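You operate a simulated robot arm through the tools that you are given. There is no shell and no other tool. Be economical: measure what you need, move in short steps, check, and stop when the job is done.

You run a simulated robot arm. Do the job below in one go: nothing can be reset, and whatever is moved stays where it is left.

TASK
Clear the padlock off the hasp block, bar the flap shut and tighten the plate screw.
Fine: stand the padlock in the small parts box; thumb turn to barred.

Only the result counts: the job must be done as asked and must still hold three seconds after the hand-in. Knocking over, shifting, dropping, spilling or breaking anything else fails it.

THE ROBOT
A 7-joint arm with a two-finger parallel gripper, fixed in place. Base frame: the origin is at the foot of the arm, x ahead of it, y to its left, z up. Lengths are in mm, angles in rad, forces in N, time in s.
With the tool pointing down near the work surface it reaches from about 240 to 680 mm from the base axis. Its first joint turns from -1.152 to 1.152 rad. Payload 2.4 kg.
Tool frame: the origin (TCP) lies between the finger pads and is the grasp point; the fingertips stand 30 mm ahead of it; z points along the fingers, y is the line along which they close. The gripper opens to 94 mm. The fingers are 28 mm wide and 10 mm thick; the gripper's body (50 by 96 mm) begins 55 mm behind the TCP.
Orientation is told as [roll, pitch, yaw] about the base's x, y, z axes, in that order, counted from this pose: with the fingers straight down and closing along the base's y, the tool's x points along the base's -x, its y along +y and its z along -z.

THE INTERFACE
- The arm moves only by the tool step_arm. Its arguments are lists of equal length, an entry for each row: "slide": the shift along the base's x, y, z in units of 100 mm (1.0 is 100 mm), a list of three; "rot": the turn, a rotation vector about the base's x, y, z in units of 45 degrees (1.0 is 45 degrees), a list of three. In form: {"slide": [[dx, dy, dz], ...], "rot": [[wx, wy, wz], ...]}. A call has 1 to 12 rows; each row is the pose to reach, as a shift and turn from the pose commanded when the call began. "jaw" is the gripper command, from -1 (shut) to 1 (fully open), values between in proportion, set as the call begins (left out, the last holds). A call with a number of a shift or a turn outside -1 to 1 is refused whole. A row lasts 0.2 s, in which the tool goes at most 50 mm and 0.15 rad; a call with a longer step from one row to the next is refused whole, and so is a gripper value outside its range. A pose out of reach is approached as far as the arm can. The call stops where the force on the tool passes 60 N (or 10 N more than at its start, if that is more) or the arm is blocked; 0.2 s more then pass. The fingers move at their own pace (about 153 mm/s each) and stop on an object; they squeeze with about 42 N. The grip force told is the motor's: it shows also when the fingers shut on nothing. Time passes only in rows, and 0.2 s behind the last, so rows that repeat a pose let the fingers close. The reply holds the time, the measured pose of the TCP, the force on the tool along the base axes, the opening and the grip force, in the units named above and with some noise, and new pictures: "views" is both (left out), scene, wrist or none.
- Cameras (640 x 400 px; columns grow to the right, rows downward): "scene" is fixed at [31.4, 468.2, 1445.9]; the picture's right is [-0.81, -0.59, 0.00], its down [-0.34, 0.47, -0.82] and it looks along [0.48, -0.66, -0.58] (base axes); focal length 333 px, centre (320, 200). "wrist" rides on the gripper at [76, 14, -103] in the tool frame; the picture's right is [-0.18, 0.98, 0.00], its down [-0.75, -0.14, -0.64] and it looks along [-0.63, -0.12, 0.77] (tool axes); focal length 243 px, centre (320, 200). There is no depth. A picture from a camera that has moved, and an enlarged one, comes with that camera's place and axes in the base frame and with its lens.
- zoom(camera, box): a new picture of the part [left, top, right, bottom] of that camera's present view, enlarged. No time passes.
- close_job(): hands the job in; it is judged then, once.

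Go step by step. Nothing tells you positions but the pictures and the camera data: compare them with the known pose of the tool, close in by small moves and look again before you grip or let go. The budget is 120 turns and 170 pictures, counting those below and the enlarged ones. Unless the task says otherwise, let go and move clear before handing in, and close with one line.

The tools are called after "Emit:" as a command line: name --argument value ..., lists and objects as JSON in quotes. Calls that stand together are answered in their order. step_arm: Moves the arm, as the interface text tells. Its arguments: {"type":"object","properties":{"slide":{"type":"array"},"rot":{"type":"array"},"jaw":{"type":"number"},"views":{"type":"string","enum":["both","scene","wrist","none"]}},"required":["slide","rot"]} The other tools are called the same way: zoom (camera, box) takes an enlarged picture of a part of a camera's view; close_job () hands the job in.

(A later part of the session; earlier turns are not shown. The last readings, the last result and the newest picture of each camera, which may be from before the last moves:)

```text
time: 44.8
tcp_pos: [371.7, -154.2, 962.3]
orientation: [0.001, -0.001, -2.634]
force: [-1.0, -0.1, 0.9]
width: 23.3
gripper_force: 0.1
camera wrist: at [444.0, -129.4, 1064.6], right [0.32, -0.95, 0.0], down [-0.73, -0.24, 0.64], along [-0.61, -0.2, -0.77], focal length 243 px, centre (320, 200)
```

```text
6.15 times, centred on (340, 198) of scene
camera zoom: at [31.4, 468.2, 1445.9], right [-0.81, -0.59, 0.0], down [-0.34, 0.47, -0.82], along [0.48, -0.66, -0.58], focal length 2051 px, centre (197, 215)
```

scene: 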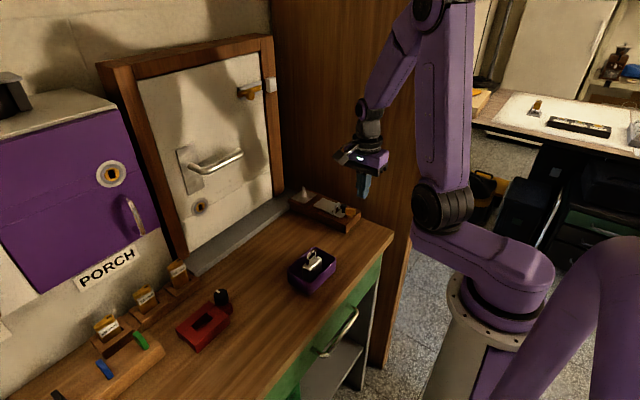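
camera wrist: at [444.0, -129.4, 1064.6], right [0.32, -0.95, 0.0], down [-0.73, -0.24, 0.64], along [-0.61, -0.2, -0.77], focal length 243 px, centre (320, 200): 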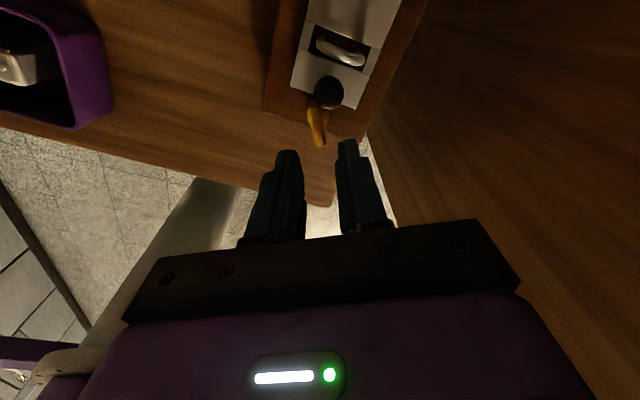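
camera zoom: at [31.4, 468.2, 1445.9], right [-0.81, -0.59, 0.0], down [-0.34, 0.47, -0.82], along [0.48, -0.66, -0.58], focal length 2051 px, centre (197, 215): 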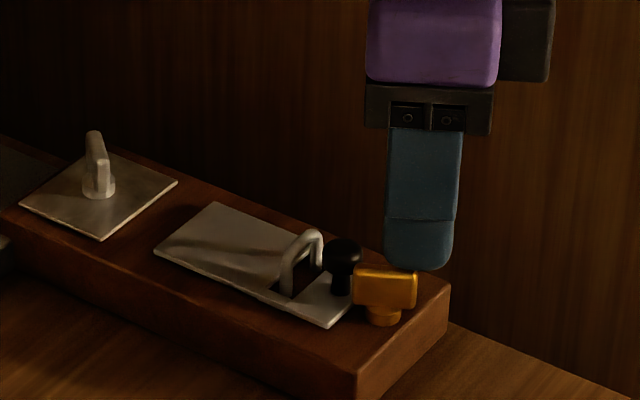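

Emit:
step_arm --slide '[[0, 0, -0.15], [0, 0, -0.29], [0, 0, -0.29]]' --rot '[[0, 0, 0], [0, 0, 0], [0, 0, 0]]' --views "wrist"

Emit:
zoom --camera "wrist" --box '[250, 60, 400, 200]'

```text
time: 45.6
tcp_pos: [369.7, -155.0, 933.7]
orientation: [0.001, -0.001, -2.634]
force: [-0.7, 1.1, -1.3]
width: 23.6
gripper_force: 0.1
camera wrist: at [443.3, -129.1, 1035.5], right [0.32, -0.95, 0.0], down [-0.73, -0.24, 0.64], along [-0.61, -0.2, -0.77], focal length 243 px, centre (320, 200)
```

wrist: 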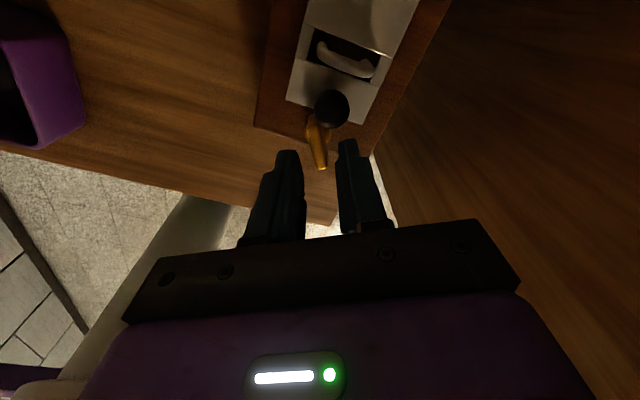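

```text
2.86 times, centred on (325, 130) of wrist
camera zoom: at [443.3, -129.1, 1035.5], right [0.32, -0.95, 0.0], down [-0.73, -0.24, 0.64], along [-0.61, -0.2, -0.77], focal length 693 px, centre (306, 400)
```

zoom: 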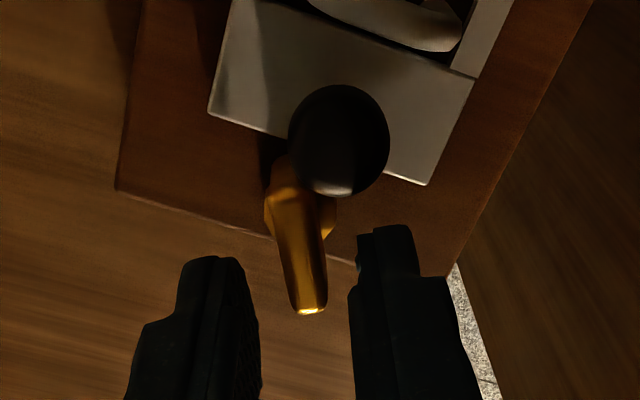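

Emit:
step_arm --slide '[[0, 0, 0], [0, 0, 0]]' --rot '[[0, 0, 0], [0, 0, 0]]' --jaw -1 --views "none"

Emit:
step_arm --slide '[[0.008, -0.013, 0], [0.019, -0.025, 0], [0.031, -0.035, 0], [0.031, -0.035, 0]]' --rot '[[0, 0, 0.19], [0, 0, 0.38], [0, 0, 0.57], [0, 0, 0.57]]' --views "none"

```text
time: 46.2
tcp_pos: [371.8, -155.6, 933.6]
orientation: [0.002, 0.002, -2.639]
force: [3.4, -8.8, -10.1]
width: 7.6
gripper_force: 42.3
```

```text
time: 47.2
tcp_pos: [374.1, -159.9, 932.8]
orientation: [0.001, 0.002, -2.186]
force: [7.2, -22.2, -31.9]
width: 7.8
gripper_force: 42.0
```

Emit:
step_arm --slide '[[0.013, -0.008, 0], [0.027, -0.014, 0], [0.042, -0.0175, 0], [0.052, -0.019, 0], [0.06, -0.019, 0], [0.06, -0.019, 0]]' --rot '[[0, 0, 0.19], [0, 0, 0.38], [0, 0, 0.57], [0, 0, 0.68], [0, 0, 0.785], [0, 0, 0.785]]' --views "wrist"

Emit:
zoom --camera "scene" --box '[310, 165, 370, 230]'

```text
time: 48.6
tcp_pos: [382.8, -163.7, 934.5]
orientation: [0.006, -0.004, -1.568]
force: [8.3, -29.9, -16.9]
width: 7.8
gripper_force: 41.6
camera wrist: at [395.1, -84.8, 1036.3], right [0.98, -0.18, 0.01], down [-0.14, -0.75, 0.64], along [-0.11, -0.63, -0.77], focal length 243 px, centre (320, 200)
```

wrist: 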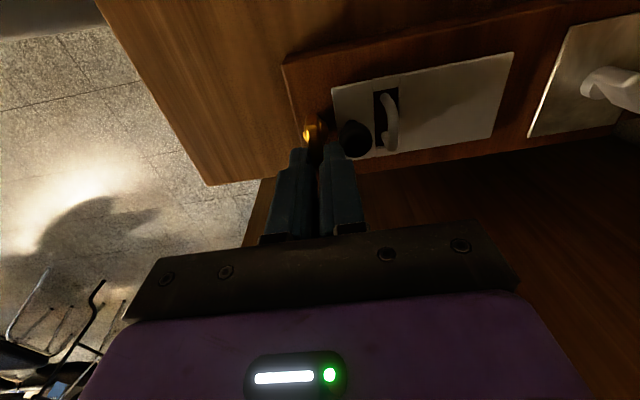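

```text
6.15 times, centred on (340, 198) of scene
camera zoom: at [31.8, 467.3, 1446.2], right [-0.81, -0.59, 0.0], down [-0.34, 0.47, -0.82], along [0.48, -0.66, -0.58], focal length 2051 px, centre (197, 215)
```

zoom: 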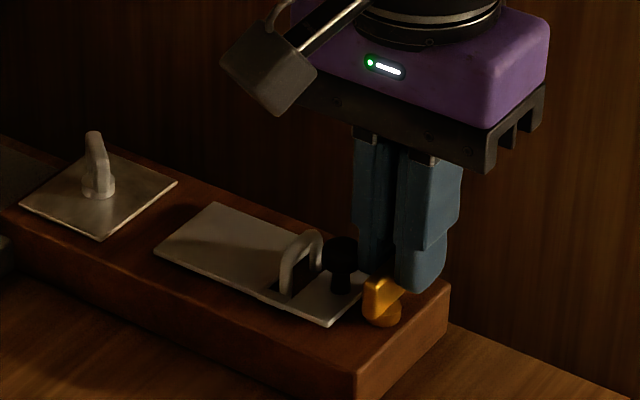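

It looks square across now. I'll nudge slightly further to confirm it's at its stop.

Emit:
step_arm --slide '[[0.01, 0.015, 0], [0.01, 0.015, 0]]' --rot '[[0, 0, 0.15], [0, 0, 0.15]]' --views "none"

```text
time: 49.2
tcp_pos: [381.6, -163.8, 934.2]
orientation: [0.007, -0.006, -1.457]
force: [9.2, -39.3, -18.3]
width: 8.8
gripper_force: 42.3
```

The width rose, so the paddle is at its stop. I'll release and lift.

Emit:
step_arm --slide '[[0, 0, 0], [0, 0, 0]]' --rot '[[0, 0, -0.15], [0, 0, -0.15]]' --jaw -0.65 --views "none"

Emit:
step_arm --slide '[[0, 0, 0.15], [0, 0, 0.35], [-0.1, 0, 0.65], [-0.1, 0, 0.8]]' --rot '[[0, 0, 0], [0, 0, 0], [0, 0, 0], [0, 0, 0]]' --views "both"

Emit:
zoom --camera "wrist" --box '[270, 20, 450, 180]'

Emit:
zoom --camera "scene" --box '[290, 180, 360, 230]'

```text
time: 49.8
tcp_pos: [380.3, -161.7, 934.9]
orientation: [0.0, -0.002, -1.573]
force: [-8.2, -30.5, 5.5]
width: 11.8
gripper_force: 0.1
```

```text
time: 50.1
tcp_pos: [378.0, -162.2, 933.3]
orientation: [-0.008, 0.004, -1.579]
force: [0.3, -5.0, -11.4]
width: 16.4
gripper_force: 0.0
stopped in row 1: the force on the tool passed its limit (the readings are from after the stop); the commanded pose is now the measured one
camera wrist: at [392.9, -83.8, 1037.2], right [0.98, -0.19, -0.01], down [-0.14, -0.75, 0.64], along [-0.13, -0.63, -0.77], focal length 243 px, centre (320, 200)
```

scene: 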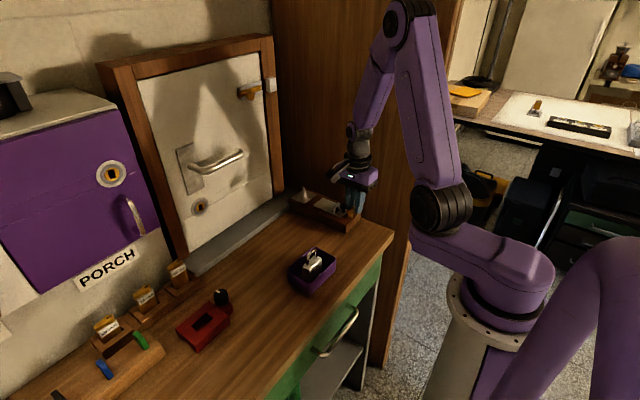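
wrist: 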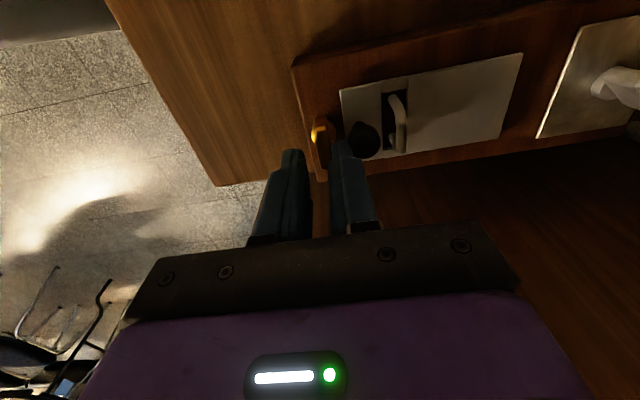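

```text
2.50 times, centred on (360, 100) of wrist
camera zoom: at [392.9, -83.8, 1037.2], right [0.98, -0.19, -0.01], down [-0.14, -0.75, 0.64], along [-0.13, -0.63, -0.77], focal length 606 px, centre (220, 450)
```

zoom: 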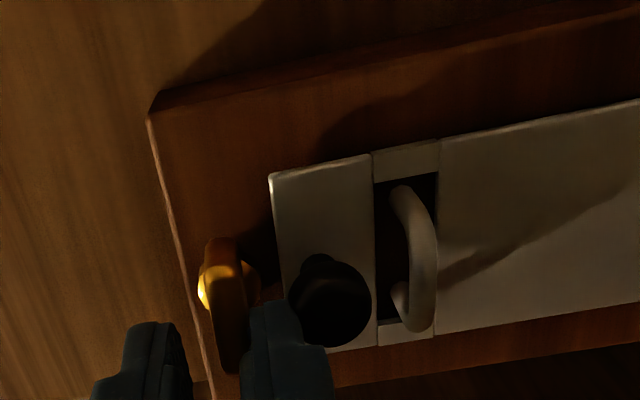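

```text
8.00 times, centred on (325, 205) of scene
camera zoom: at [31.5, 468.1, 1445.9], right [-0.81, -0.59, 0.0], down [-0.34, 0.47, -0.82], along [0.48, -0.66, -0.58], focal length 2666 px, centre (280, 160)
```

zoom: 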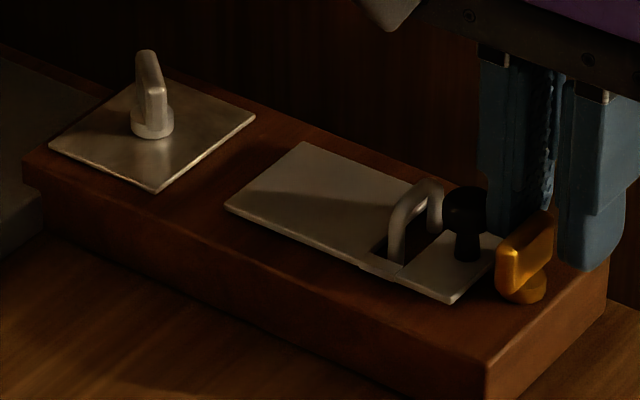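

The +x finger is touching the flap's knob. I'll slide back along -y to clear it, then lift.

Emit:
step_arm --slide '[[-0.01, -0.03, 0], [-0.01, -0.07, 0], [-0.01, -0.12, 0], [-0.01, -0.12, 0]]' --rot '[[0, 0, 0], [0, 0, 0], [0, 0, 0], [0, 0, 0]]' --views "none"

Emit:
step_arm --slide '[[0, 0, 0.1], [0, 0, 0.3], [0, 0.05, 0.6], [0, 0.1, 0.8]]' --rot '[[0, 0, 0], [0, 0, 0], [0, 0, 0], [0, 0, 0]]' --views "both"

Emit:
zoom --camera "wrist" --box '[270, 20, 450, 180]'

Emit:
zoom --camera "scene" --box '[290, 180, 360, 230]'

```text
time: 50.9
tcp_pos: [377.5, -162.4, 934.6]
orientation: [-0.016, 0.014, -1.561]
force: [3.1, 8.6, 4.3]
width: 17.7
gripper_force: 1.0
stopped in row 4: the force on the tool passed its limit (the readings are from after the stop); the commanded pose is now the measured one
```

```text
time: 51.3
tcp_pos: [375.1, -161.2, 934.6]
orientation: [-0.023, 0.016, -1.56]
force: [10.1, -1.4, -19.5]
width: 22.3
gripper_force: 5.1
stopped in row 1: the force on the tool passed its limit (the readings are from after the stop); the commanded pose is now the measured one
camera wrist: at [391.0, -85.9, 1038.2], right [0.98, -0.17, -0.03], down [-0.12, -0.77, 0.63], along [-0.13, -0.62, -0.77], focal length 243 px, centre (320, 200)
```

scene: 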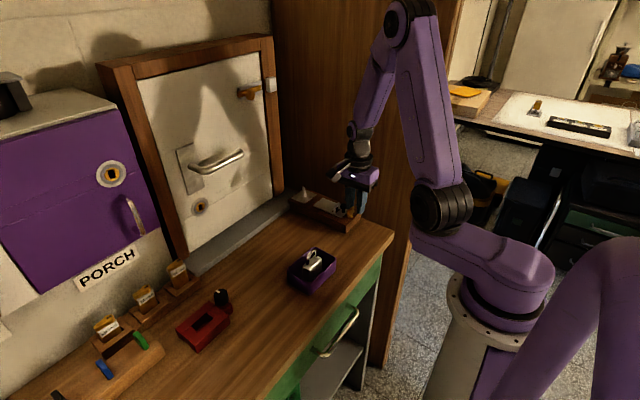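
wrist: 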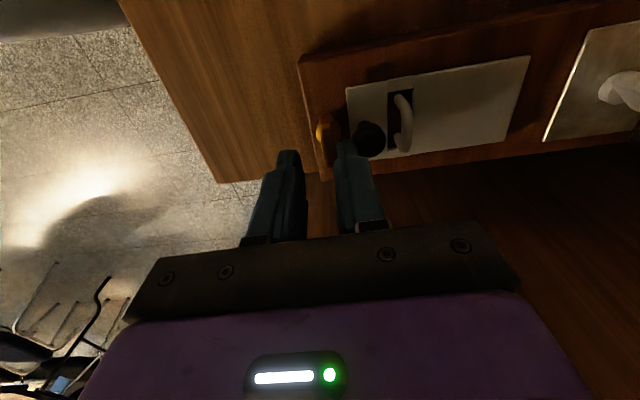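

```text
2.50 times, centred on (360, 100) of wrist
camera zoom: at [391.0, -85.9, 1038.2], right [0.98, -0.17, -0.03], down [-0.12, -0.77, 0.63], along [-0.13, -0.62, -0.77], focal length 606 px, centre (220, 450)
```

zoom: 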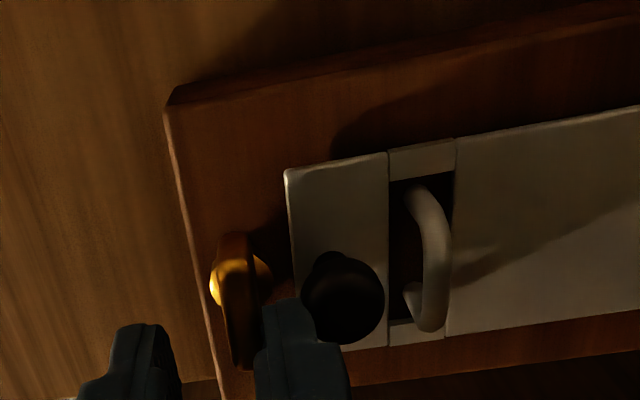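

```text
8.00 times, centred on (325, 205) of scene
camera zoom: at [31.9, 468.1, 1445.9], right [-0.81, -0.59, 0.0], down [-0.34, 0.47, -0.82], along [0.48, -0.66, -0.58], focal length 2666 px, centre (280, 160)
```

zoom: 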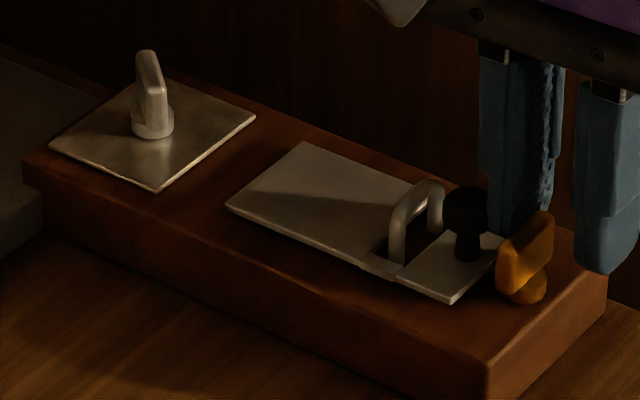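

The finger between the paddle and the knob is lightly wedged. I'll match the jaw command to the present width to take the load off, level the tool, then ease up.

Emit:
step_arm --slide '[[0, 0, 0], [0, 0, 0]]' --rot '[[0, 0, 0], [0, 0, 0]]' --jaw -0.525 --views "none"

Emit:
step_arm --slide '[[0, 0, 0.02], [0, 0, 0.04], [0, 0, 0.06]]' --rot '[[0, 0, 0], [0, 0, 0], [0, 0, 0]]' --views "none"

```text
time: 51.9
tcp_pos: [374.9, -162.2, 934.9]
orientation: [-0.026, 0.019, -1.564]
force: [4.5, -4.4, -22.2]
width: 25.2
gripper_force: 2.3
```

```text
time: 52.4
tcp_pos: [373.3, -162.9, 935.6]
orientation: [-0.028, 0.019, -1.561]
force: [7.1, -0.9, -14.5]
width: 26.3
gripper_force: 3.5
stopped in row 2: the force on the tool passed its limit (the readings are from after the stop); the commanded pose is now the measured one
```

Emit:
zoom --camera "scene" --box '[330, 185, 365, 220]'

Emit:
zoom --camera "wrist" --box '[310, 100, 410, 190]'

```text
11.43 times, centred on (348, 202) of scene
camera zoom: at [31.7, 468.1, 1445.9], right [-0.81, -0.59, 0.0], down [-0.34, 0.47, -0.82], along [0.48, -0.66, -0.58], focal length 3808 px, centre (6, 171)
```

zoom: 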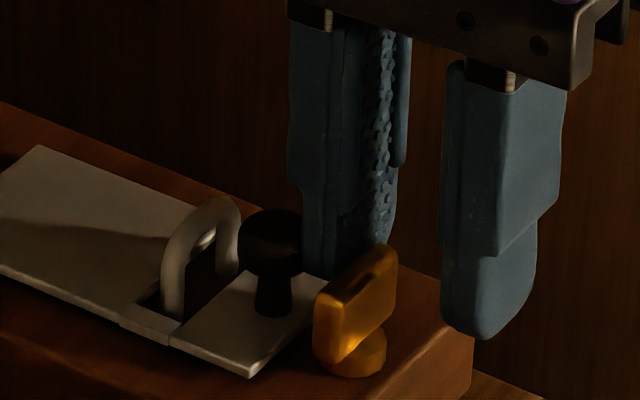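

```text
4.44 times, centred on (360, 145) of wrist
camera zoom: at [389.7, -86.2, 1038.9], right [0.98, -0.18, -0.03], down [-0.12, -0.77, 0.63], along [-0.14, -0.62, -0.77], focal length 1078 px, centre (142, 444)
```

zoom: 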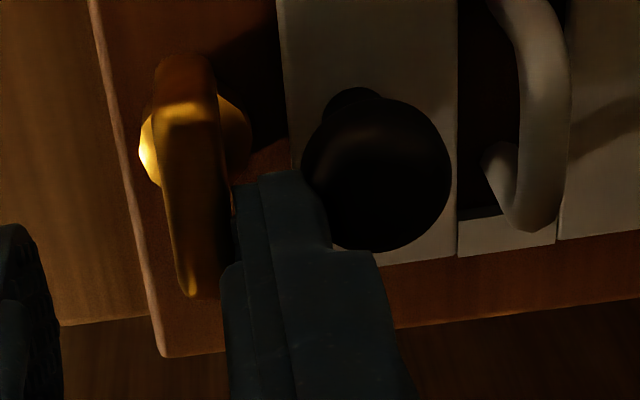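

The tip may be hooked under the mushroom-shaped knob cap. I'll lower slightly to free it, then slide out toward -y.

Emit:
step_arm --slide '[[0, 0, -0.015], [0, 0, -0.03], [0, 0, -0.03]]' --rot '[[0, 0, 0], [0, 0, 0], [0, 0, 0]]' --views "none"

Emit:
step_arm --slide '[[0, -0.02, 0], [0, -0.04, 0], [0, -0.06, 0], [0, -0.06, 0]]' --rot '[[0, 0, 0], [0, 0, 0], [0, 0, 0], [0, 0, 0]]' --views "none"

```text
time: 53.2
tcp_pos: [374.5, -162.3, 934.0]
orientation: [-0.024, 0.016, -1.562]
force: [6.5, 5.0, 45.1]
width: 25.2
gripper_force: 2.3
```

```text
time: 54.0
tcp_pos: [374.2, -163.6, 933.9]
orientation: [-0.03, 0.023, -1.554]
force: [4.8, 6.0, 0.4]
width: 24.6
gripper_force: 2.3
stopped in row 4: the force on the tool passed its limit (the readings are from after the stop); the commanded pose is now the measured one
```

Still wedged. I'll reverse the way in: recentre on the paddle, close on it, and rotate it back clockwise a bit, which swings the finger away from the knob.

Emit:
step_arm --slide '[[0.02, 0.01, 0], [0.04, 0.015, 0], [0.055, 0.015, 0], [0.055, 0.015, 0]]' --rot '[[0.01, -0.01, 0], [0.02, -0.02, 0], [0.035, -0.028, -0.02], [0.035, -0.028, -0.02]]' --jaw -1 --views "none"

```text
time: 55.0
tcp_pos: [382.0, -162.6, 933.2]
orientation: [-0.003, 0.046, -1.57]
force: [30.5, 10.0, -12.1]
width: 7.6
gripper_force: 41.8
```

Emit:
step_arm --slide '[[-0.011, -0.004, 0], [-0.029, 0.0, 0], [-0.047, 0.008, 0], [-0.063, 0.017, 0], [-0.078, 0.029, 0], [-0.078, 0.029, 0]]' --rot '[[0, 0, -0.19], [0, 0, -0.38], [0, 0, -0.57], [0, 0, -0.76], [0, 0, -0.95], [0, 0, -0.95]]' --views "wrist"

Emit:
zoom --camera "scene" --box '[310, 175, 370, 230]'

```text
time: 56.4
tcp_pos: [372.7, -160.9, 934.2]
orientation: [-0.008, 0.052, -2.322]
force: [23.5, 7.5, 9.8]
width: 8.1
gripper_force: 41.8
camera wrist: at [431.6, -116.8, 1039.3], right [0.59, -0.8, -0.02], down [-0.64, -0.48, 0.6], along [-0.49, -0.35, -0.8], focal length 243 px, centre (320, 200)
```

wrist: 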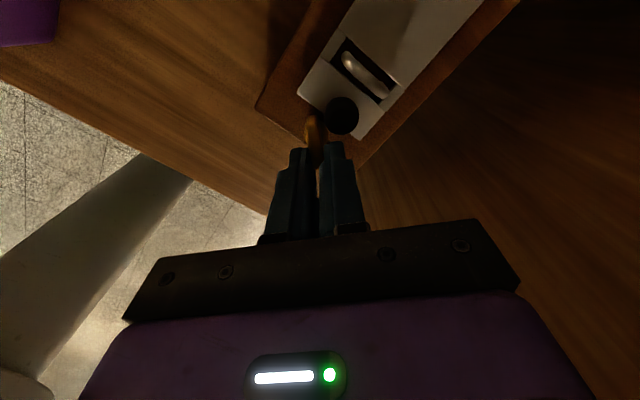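

```text
7.27 times, centred on (340, 202) of scene
camera zoom: at [31.9, 468.5, 1445.8], right [-0.81, -0.59, 0.0], down [-0.34, 0.47, -0.82], along [0.48, -0.66, -0.58], focal length 2424 px, centre (174, 182)
```

zoom: 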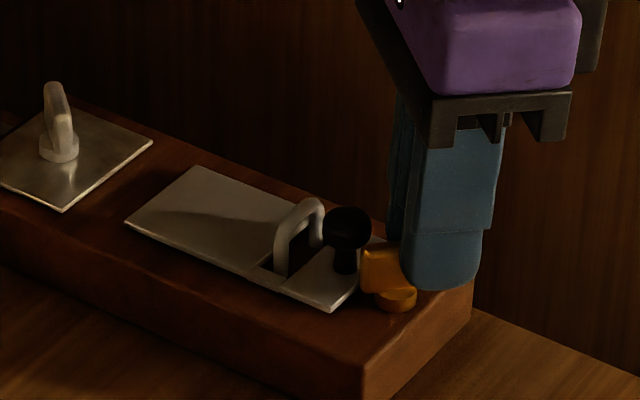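

Emit:
step_arm --slide '[[0, 0, 0], [0, 0, 0]]' --rot '[[0, 0, 0], [0, 0, 0]]' --jaw -0.6 --views "none"

Emit:
step_arm --slide '[[0, 0, 0.05], [0, 0, 0.2], [0, 0, 0.35]]' --rot '[[0, 0, 0], [0, 0, 0], [0, 0, 0]]' --views "wrist"

Emit:
zoom --camera "scene" --box '[310, 185, 360, 225]'

```text
time: 57.0
tcp_pos: [371.3, -157.9, 933.0]
orientation: [-0.013, 0.051, -2.32]
force: [0.1, -0.6, -0.9]
width: 18.4
gripper_force: 0.1
```

```text
time: 57.8
tcp_pos: [370.9, -159.3, 968.7]
orientation: [-0.013, 0.05, -2.32]
force: [0.1, 0.3, 0.1]
width: 18.6
gripper_force: 0.2
camera wrist: at [431.0, -116.0, 1074.3], right [0.6, -0.8, -0.02], down [-0.63, -0.49, 0.6], along [-0.49, -0.35, -0.8], focal length 243 px, centre (320, 200)
```

wrist: 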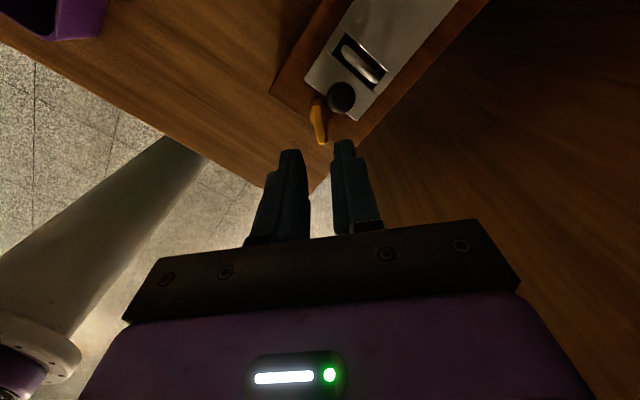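

```text
10.00 times, centred on (335, 205) of scene
camera zoom: at [31.4, 468.2, 1445.9], right [-0.81, -0.59, 0.0], down [-0.34, 0.47, -0.82], along [0.48, -0.66, -0.58], focal length 3332 px, centre (170, 150)
```

zoom: 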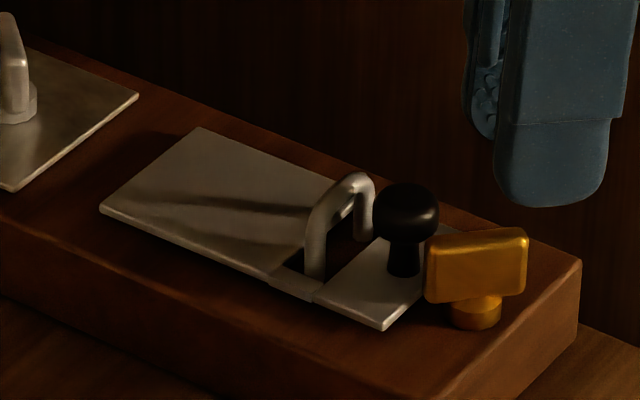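

It's free. The paddle is at about 48° and I can now push its near half from the (-x, +y) side with closed fingers, away from the knob. I'll level the tool and set up for that.

Emit:
step_arm --slide '[[-0.08, 0.04, 0], [-0.156, 0.082, 0], [-0.156, 0.082, 0]]' --rot '[[-0.03, 0.015, 0], [-0.058, 0.031, 0], [-0.058, 0.031, 0]]' --jaw -1 --views "none"

Emit:
step_arm --slide '[[0, 0, -0.2], [0, 0, -0.35], [0, 0, -0.35]]' --rot '[[0, 0, 0], [0, 0, 0], [0, 0, 0]]' --views "wrist"

Emit:
zoom --camera "wrist" --box '[250, 60, 400, 200]'

Emit:
zoom --camera "scene" --box '[310, 175, 370, 230]'

```text
time: 58.6
tcp_pos: [355.9, -150.8, 967.9]
orientation: [0.002, -0.001, -2.318]
force: [0.3, 0.2, 0.0]
width: 0.3
gripper_force: 33.1
```

```text
time: 59.4
tcp_pos: [355.4, -151.0, 931.9]
orientation: [0.002, 0.0, -2.319]
force: [0.4, 0.7, 0.1]
width: 0.0
gripper_force: 33.1
camera wrist: at [417.6, -103.8, 1035.3], right [0.6, -0.8, 0.0], down [-0.62, -0.46, 0.64], along [-0.51, -0.38, -0.77], focal length 243 px, centre (320, 200)
```

wrist: 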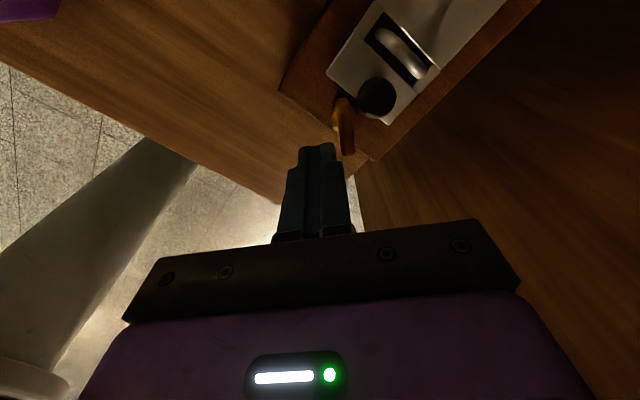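

```text
2.86 times, centred on (325, 130) of wrist
camera zoom: at [417.6, -103.8, 1035.3], right [0.6, -0.8, 0.0], down [-0.62, -0.46, 0.64], along [-0.51, -0.38, -0.77], focal length 693 px, centre (306, 400)
```

zoom: 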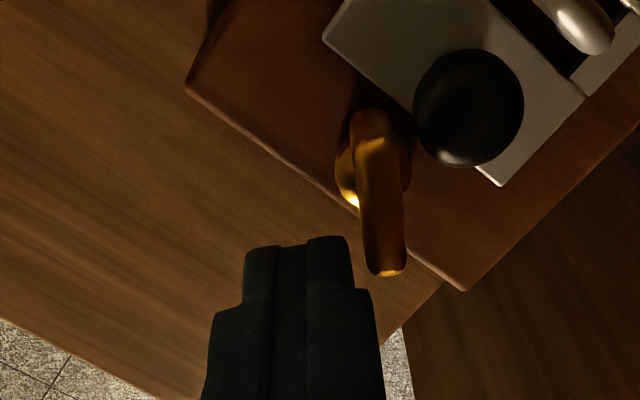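

```text
7.27 times, centred on (340, 202) of scene
camera zoom: at [31.4, 468.2, 1445.9], right [-0.81, -0.59, 0.0], down [-0.34, 0.47, -0.82], along [0.48, -0.66, -0.58], focal length 2424 px, centre (174, 182)
```

zoom: 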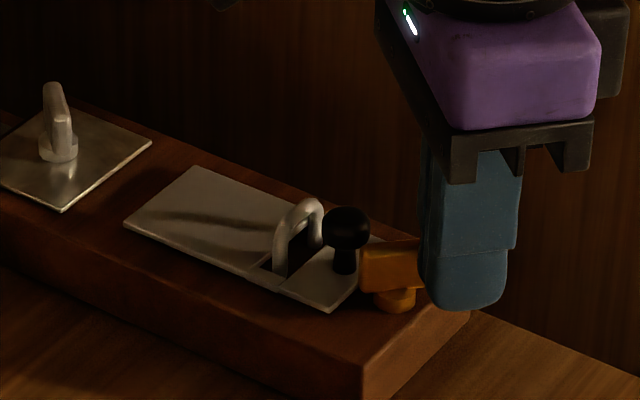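

Emit:
step_arm --slide '[[0.029, -0.032, 0], [0.039, -0.062, 0], [0.051, -0.091, 0], [0.068, -0.117, 0], [0.068, -0.117, 0]]' --rot '[[0, 0, 0], [0, 0, 0.18], [0, 0, 0.36], [0, 0, 0.54], [0, 0, 0.54]]' --views "none"

Emit:
zoom --camera "wrist" --box '[250, 60, 400, 200]'

```text
time: 60.6
tcp_pos: [362.8, -163.7, 932.9]
orientation: [0.001, 0.0, -1.892]
force: [-2.2, -1.2, -1.6]
width: 0.1
gripper_force: 33.1
```

```text
2.86 times, centred on (325, 130) of wrist
camera zoom: at [399.9, -94.0, 1035.3], right [0.87, -0.48, 0.0], down [-0.37, -0.67, 0.64], along [-0.31, -0.56, -0.77], focal length 693 px, centre (306, 400)
```

zoom: 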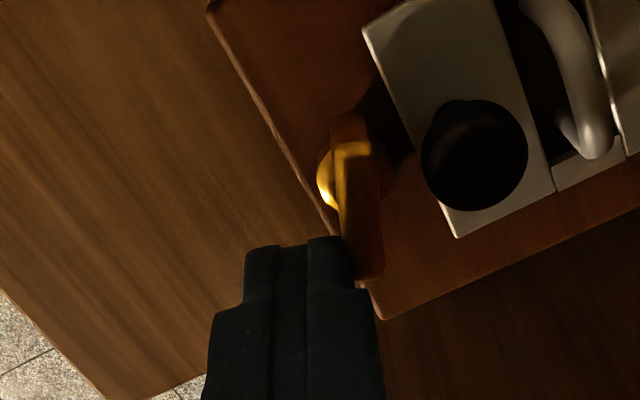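

The push works with little force. I'll continue to the stop.

Emit:
step_arm --slide '[[0.02, -0.024, 0], [0.044, -0.044, 0], [0.055, -0.048, 0], [0.075, -0.048, 0], [0.075, -0.048, 0]]' --rot '[[0, 0, 0.18], [0, 0, 0.36], [0, 0, 0.42], [0, 0, 0.42], [0, 0, 0.42]]' --views "none"

Emit:
zoom --camera "wrist" --box '[250, 60, 400, 200]'

Emit:
zoom --camera "scene" --box '[310, 185, 360, 225]'

```text
time: 61.8
tcp_pos: [368.0, -168.0, 932.4]
orientation: [0.0, 0.0, -1.564]
force: [-10.3, -5.5, 2.9]
width: 0.0
gripper_force: 32.9
```

```text
2.86 times, centred on (325, 130) of wrist
camera zoom: at [382.1, -90.4, 1035.0], right [0.98, -0.18, 0.0], down [-0.14, -0.76, 0.64], along [-0.11, -0.63, -0.77], focal length 693 px, centre (306, 400)
```

zoom: 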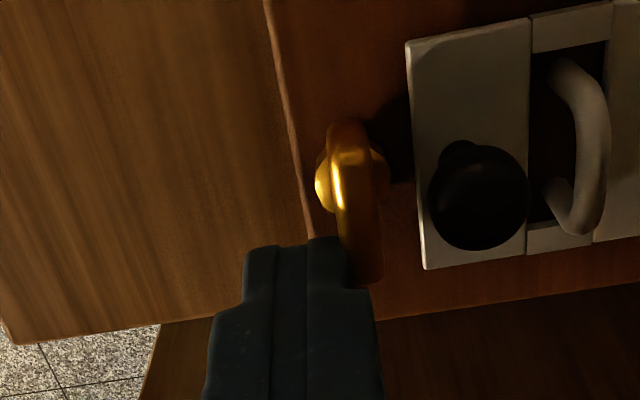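

```text
10.00 times, centred on (335, 205) of scene
camera zoom: at [31.1, 468.1, 1445.9], right [-0.81, -0.59, 0.0], down [-0.34, 0.47, -0.82], along [0.48, -0.66, -0.58], focal length 3332 px, centre (170, 150)
```

zoom: 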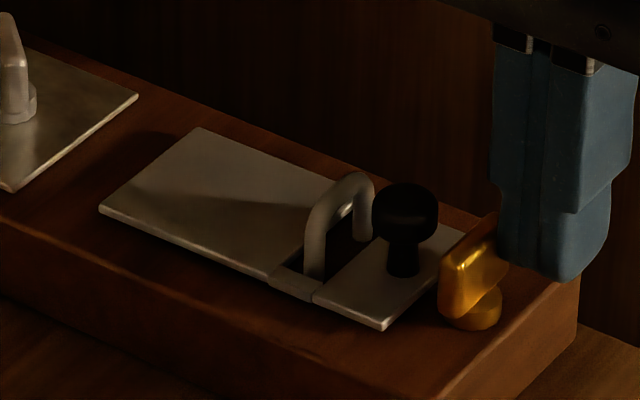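

Emit:
step_arm --slide '[[0.015, 0.01, 0], [0.03, 0.02, 0], [0.045, 0.02, 0], [0.045, 0.02, 0]]' --rot '[[0, 0, 0.05], [0, 0, 0.1], [0, 0, 0.1], [0, 0, 0.1]]' --views "none"

Emit:
zoom --camera "wrist" --box '[250, 60, 400, 200]'

Emit:
zoom --camera "scene" --box '[310, 185, 360, 225]'

```text
time: 62.8
tcp_pos: [369.5, -168.5, 932.4]
orientation: [-0.005, 0.005, -1.489]
force: [-41.1, -25.8, -1.2]
width: 0.0
gripper_force: 32.9
```

```text
2.86 times, centred on (325, 130) of wrist
camera zoom: at [377.9, -90.1, 1035.3], right [0.99, -0.11, -0.01], down [-0.08, -0.77, 0.64], along [-0.07, -0.63, -0.77], focal length 693 px, centre (306, 400)
```

zoom: 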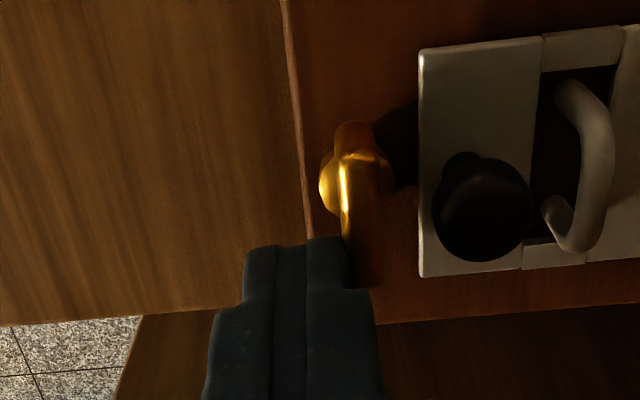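

```text
10.00 times, centred on (335, 205) of scene
camera zoom: at [30.3, 467.5, 1446.1], right [-0.81, -0.59, 0.0], down [-0.34, 0.47, -0.82], along [0.48, -0.66, -0.58], focal length 3332 px, centre (170, 150)
```

zoom: 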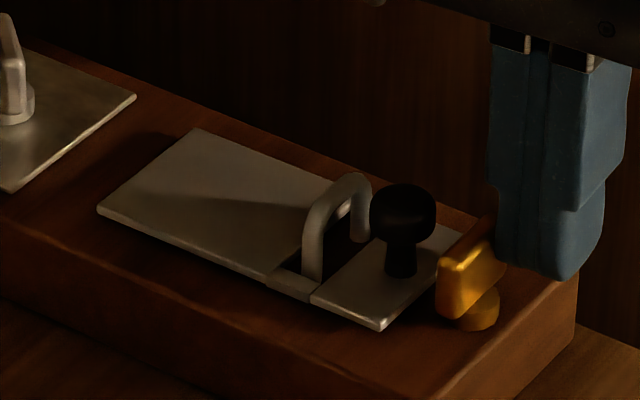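

The paddle is hard against its stop, square across. I'll back off, then press the flap once more to be sure it's flush.

Emit:
step_arm --slide '[[-0.12, -0.02, 0], [-0.12, -0.02, 0.25], [-0.05, 0.05, 0.5], [0.2, 0.2, 0.5], [0.37, 0.2, 0.4]]' --rot '[[0, 0, -0.05], [0, 0, -0.09], [0, 0, -0.09], [0, 0, -0.09], [0, 0, -0.09]]' --views "none"

Emit:
step_arm --slide '[[-0.01, 0, -0.1], [-0.01, 0, -0.18], [-0.01, 0, -0.22], [-0.01, 0, -0.25]]' --rot '[[0, 0, 0], [0, 0, 0], [0, 0, 0], [0, 0, 0]]' --views "none"

Emit:
zoom --camera "scene" --box '[310, 185, 360, 225]'

```text
time: 64.0
tcp_pos: [414.3, -145.5, 972.3]
orientation: [0.002, 0.001, -1.556]
force: [-0.8, -0.4, 0.0]
width: 0.1
gripper_force: 33.0
```

```text
time: 65.0
tcp_pos: [409.1, -145.9, 947.9]
orientation: [0.004, 0.0, -1.558]
force: [-3.1, -1.0, 12.4]
width: 0.1
gripper_force: 33.4
```

```text
10.00 times, centred on (335, 205) of scene
camera zoom: at [31.1, 468.3, 1445.9], right [-0.81, -0.59, 0.0], down [-0.34, 0.47, -0.82], along [0.48, -0.66, -0.58], focal length 3332 px, centre (170, 150)
```

zoom: 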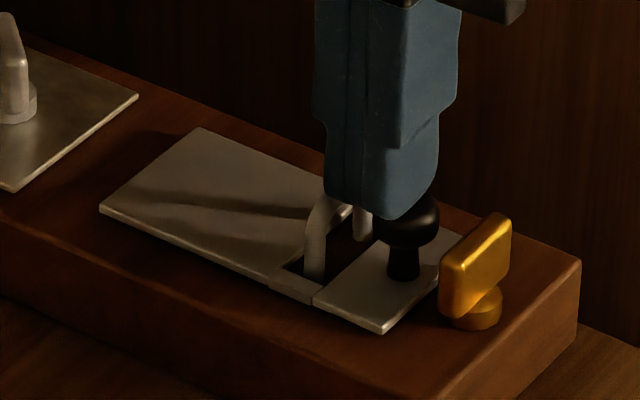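

Emit:
step_arm --slide '[[-0.03, -0.02, -0.01], [-0.04, -0.03, -0.015], [-0.04, -0.03, -0.018], [-0.04, -0.03, -0.018]]' --rot '[[0, 0, 0], [0, 0, 0], [0, 0, 0], [0, 0, 0]]' --views "none"

Emit:
step_arm --slide '[[0, 0, 0.1], [0, 0, 0.4], [0.1, 0, 0.7], [0.4, 0, 0.9]]' --rot '[[0, 0, 0], [0, 0, 0], [0, 0, 0], [0, 0, 0]]' --views "wrist"

Emit:
zoom --camera "scene" --box '[310, 185, 360, 225]'

Emit:
zoom --camera "scene" --box '[285, 175, 335, 215]'

```text
time: 66.0
tcp_pos: [409.5, -147.0, 948.0]
orientation: [0.01, -0.003, -1.551]
force: [20.7, 28.3, 45.0]
width: 0.0
gripper_force: 33.2
```

```text
time: 67.0
tcp_pos: [446.4, -151.6, 1035.6]
orientation: [0.001, 0.0, -1.556]
force: [-0.3, -0.4, 0.7]
width: 0.1
gripper_force: 33.2
camera wrist: at [459.1, -72.6, 1138.5], right [0.99, -0.17, 0.0], down [-0.13, -0.76, 0.64], along [-0.11, -0.63, -0.77], focal length 243 px, centre (320, 200)
```

wrist: 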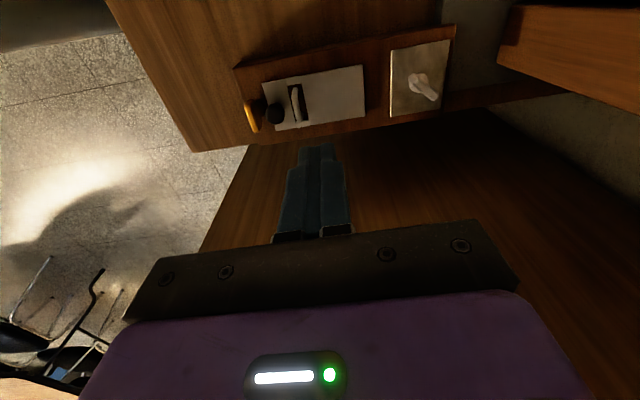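

```text
10.00 times, centred on (335, 205) of scene
camera zoom: at [31.3, 468.2, 1445.9], right [-0.81, -0.59, 0.0], down [-0.34, 0.47, -0.82], along [0.48, -0.66, -0.58], focal length 3332 px, centre (170, 150)
```

zoom: 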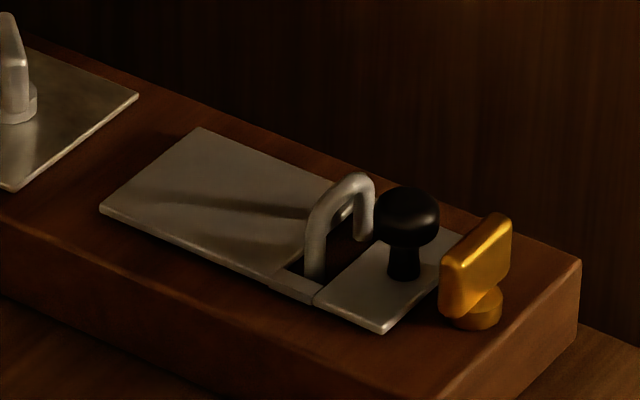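

```text
10.00 times, centred on (310, 195) of scene
camera zoom: at [31.3, 468.2, 1445.9], right [-0.81, -0.59, 0.0], down [-0.34, 0.47, -0.82], along [0.48, -0.66, -0.58], focal length 3332 px, centre (420, 250)
```

zoom: 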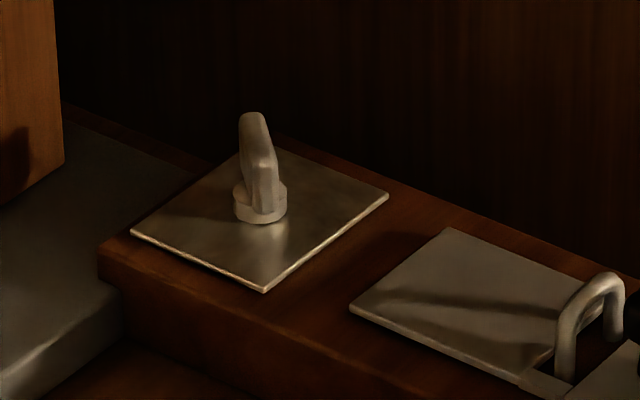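

The flap is flush and the turn is barred. Next is the plate screw, with its base near (536, -148). I'll zoom in on its wing.

Emit:
step_arm --slide '[[0.3, 0, 0], [0.6, 0, 0], [0.85, 0, -0.05]]' --rot '[[0, 0, 0], [0, 0, 0], [0, 0, 0]]' --jaw -0.2 --views "wrist"

Emit:
zoom --camera "wrist" --box '[270, 40, 400, 160]'

```text
time: 67.8
tcp_pos: [531.5, -151.2, 1028.9]
orientation: [0.001, 0.001, -1.556]
force: [0.2, -0.3, -0.1]
width: 37.4
gripper_force: 0.0
camera wrist: at [544.3, -72.7, 1132.0], right [0.99, -0.17, 0.0], down [-0.13, -0.76, 0.64], along [-0.11, -0.63, -0.77], focal length 243 px, centre (320, 200)
```

wrist: 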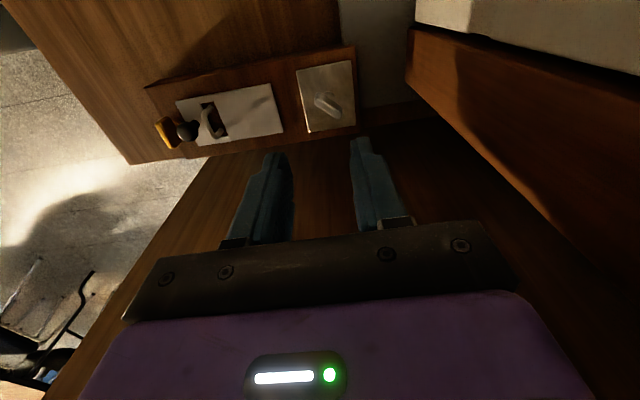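

```text
3.33 times, centred on (335, 100) of wrist
camera zoom: at [544.3, -72.7, 1132.0], right [0.99, -0.17, 0.0], down [-0.13, -0.76, 0.64], along [-0.11, -0.63, -0.77], focal length 809 px, centre (270, 533)
```

zoom: 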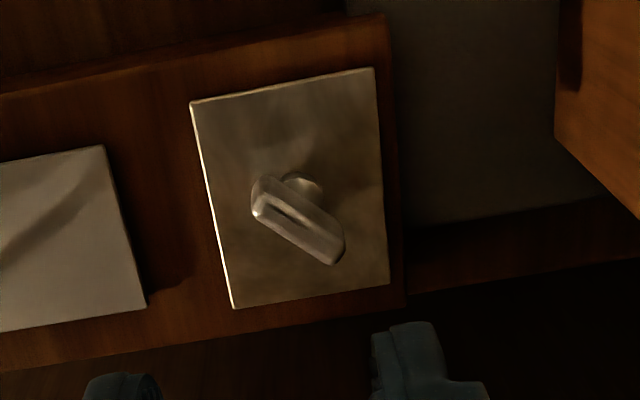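

The wing points along about -41° (yaw -0.72), with its top near z 921. I'll align the hand with it, leaving clockwise room to turn.

Emit:
step_arm --slide '[[0.05, 0.027, 0], [0.05, 0.027, 0], [0.05, 0.027, 0], [0.05, 0.027, 0], [0.05, 0.027, -0.1], [0.05, 0.027, -0.25], [0.05, 0.027, -0.35]]' --rot '[[0, 0, 0.17], [0, 0, 0.35], [0, 0, 0.52], [0, 0, 0.7], [0, 0, 0.88], [0, 0, 1.0], [0, 0, 1.0]]' --views "wrist"

Emit:
zoom --camera "wrist" --box '[260, 60, 380, 180]'

Emit:
zoom --camera "scene" --box '[285, 150, 335, 215]'

```text
time: 69.4
tcp_pos: [536.7, -146.3, 994.5]
orientation: [0.002, 0.002, -0.769]
force: [-0.4, 0.2, -0.8]
width: 37.4
gripper_force: 0.1
camera wrist: at [491.6, -81.5, 1097.8], right [0.82, 0.58, 0.0], down [0.44, -0.63, 0.64], along [0.37, -0.52, -0.77], focal length 243 px, centre (320, 200)
```

wrist: 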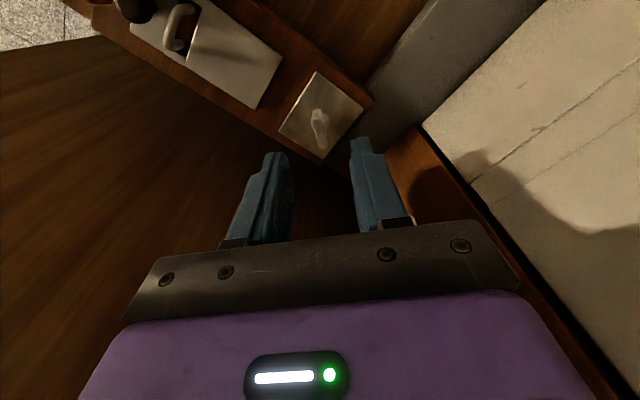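

```text
3.33 times, centred on (320, 120) of wrist
camera zoom: at [491.6, -81.5, 1097.8], right [0.82, 0.58, 0.0], down [0.44, -0.63, 0.64], along [0.37, -0.52, -0.77], focal length 809 px, centre (320, 467)
```

zoom: 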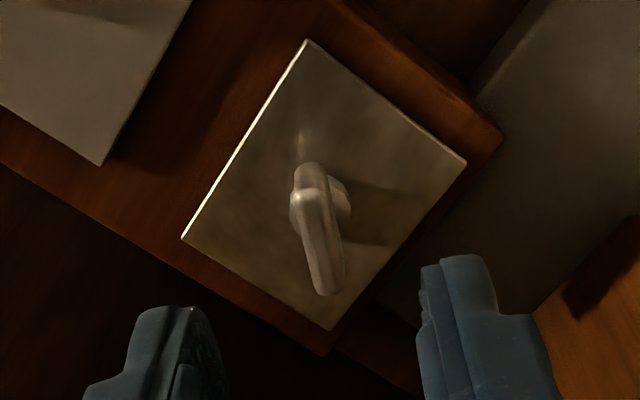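

```text
6.15 times, centred on (310, 182) of scene
camera zoom: at [31.4, 468.2, 1445.9], right [-0.81, -0.59, 0.0], down [-0.34, 0.47, -0.82], along [0.48, -0.66, -0.58], focal length 2051 px, centre (382, 308)
```

zoom: 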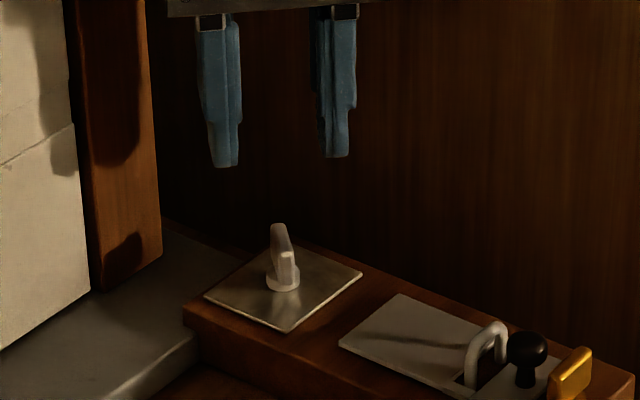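

Emit:
step_arm --slide '[[0.003, -0.015, -0.15], [0.003, -0.015, -0.35], [0.003, -0.015, -0.5], [0.003, -0.015, -0.6], [0.003, -0.015, -0.6]]' --rot '[[0, 0, 0.09], [0, 0, 0.09], [0, 0, 0.09], [0, 0, 0.09], [0, 0, 0.09]]' --views "wrist"

Emit:
zoom --camera "wrist" --box '[250, 100, 400, 240]'

Emit:
zoom --camera "scene" --box '[280, 150, 340, 215]'

```text
time: 70.6
tcp_pos: [537.0, -147.2, 935.0]
orientation: [0.001, 0.002, -0.7]
force: [0.5, 0.1, -0.3]
width: 37.5
gripper_force: 0.2
camera wrist: at [487.2, -86.3, 1037.7], right [0.77, 0.63, 0.0], down [0.49, -0.59, 0.64], along [0.41, -0.49, -0.77], focal length 243 px, centre (320, 200)
```

wrist: 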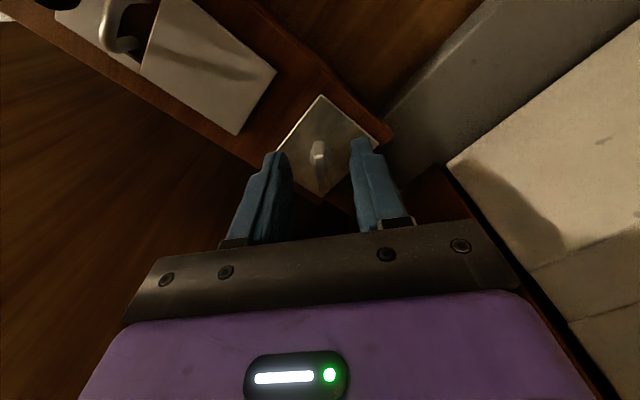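

```text
2.86 times, centred on (325, 170) of wrist
camera zoom: at [487.2, -86.3, 1037.7], right [0.77, 0.63, 0.0], down [0.49, -0.59, 0.64], along [0.41, -0.49, -0.77], focal length 693 px, centre (306, 286)
```

zoom: 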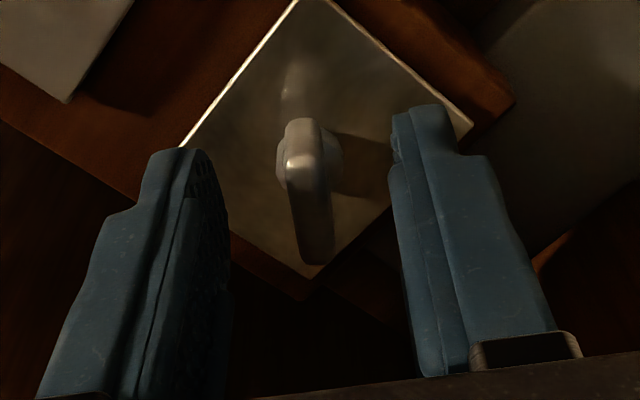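

```text
6.15 times, centred on (310, 182) of scene
camera zoom: at [31.4, 468.2, 1445.9], right [-0.81, -0.59, 0.0], down [-0.34, 0.47, -0.82], along [0.48, -0.66, -0.58], focal length 2051 px, centre (382, 308)
```

zoom: 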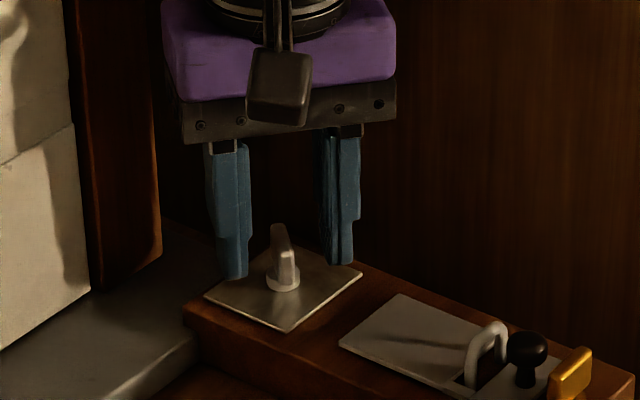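

Well centred. I'll close on the wing and turn clockwise.

Emit:
step_arm --slide '[[0, 0, 0], [0, 0, 0], [0, 0, 0]]' --rot '[[0, 0, 0], [0, 0, 0], [0, 0, 0]]' --jaw -1 --views "none"

Emit:
step_arm --slide '[[0, 0, 0], [0, 0, 0], [0, 0, 0], [0, 0, 0]]' --rot '[[0, 0, -0.15], [0, 0, -0.3], [0, 0, -0.45], [0, 0, -0.45]]' --views "none"

Emit:
zoom --camera "wrist" --box '[250, 100, 400, 240]'

```text
time: 71.4
tcp_pos: [535.7, -146.4, 935.6]
orientation: [0.002, 0.003, -0.7]
force: [-0.3, 2.7, -2.7]
width: 7.8
gripper_force: 41.3
```

```text
time: 72.4
tcp_pos: [538.7, -145.9, 935.4]
orientation: [0.003, -0.001, -1.054]
force: [17.5, 1.6, -22.4]
width: 7.7
gripper_force: 42.1
```

```text
2.86 times, centred on (325, 170) of wrist
camera zoom: at [512.0, -71.8, 1037.7], right [0.95, 0.33, 0.0], down [0.25, -0.73, 0.64], along [0.21, -0.61, -0.77], focal length 693 px, centre (306, 286)
```

zoom: 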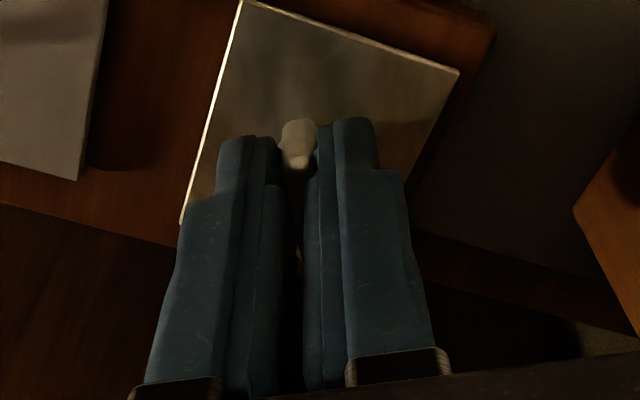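

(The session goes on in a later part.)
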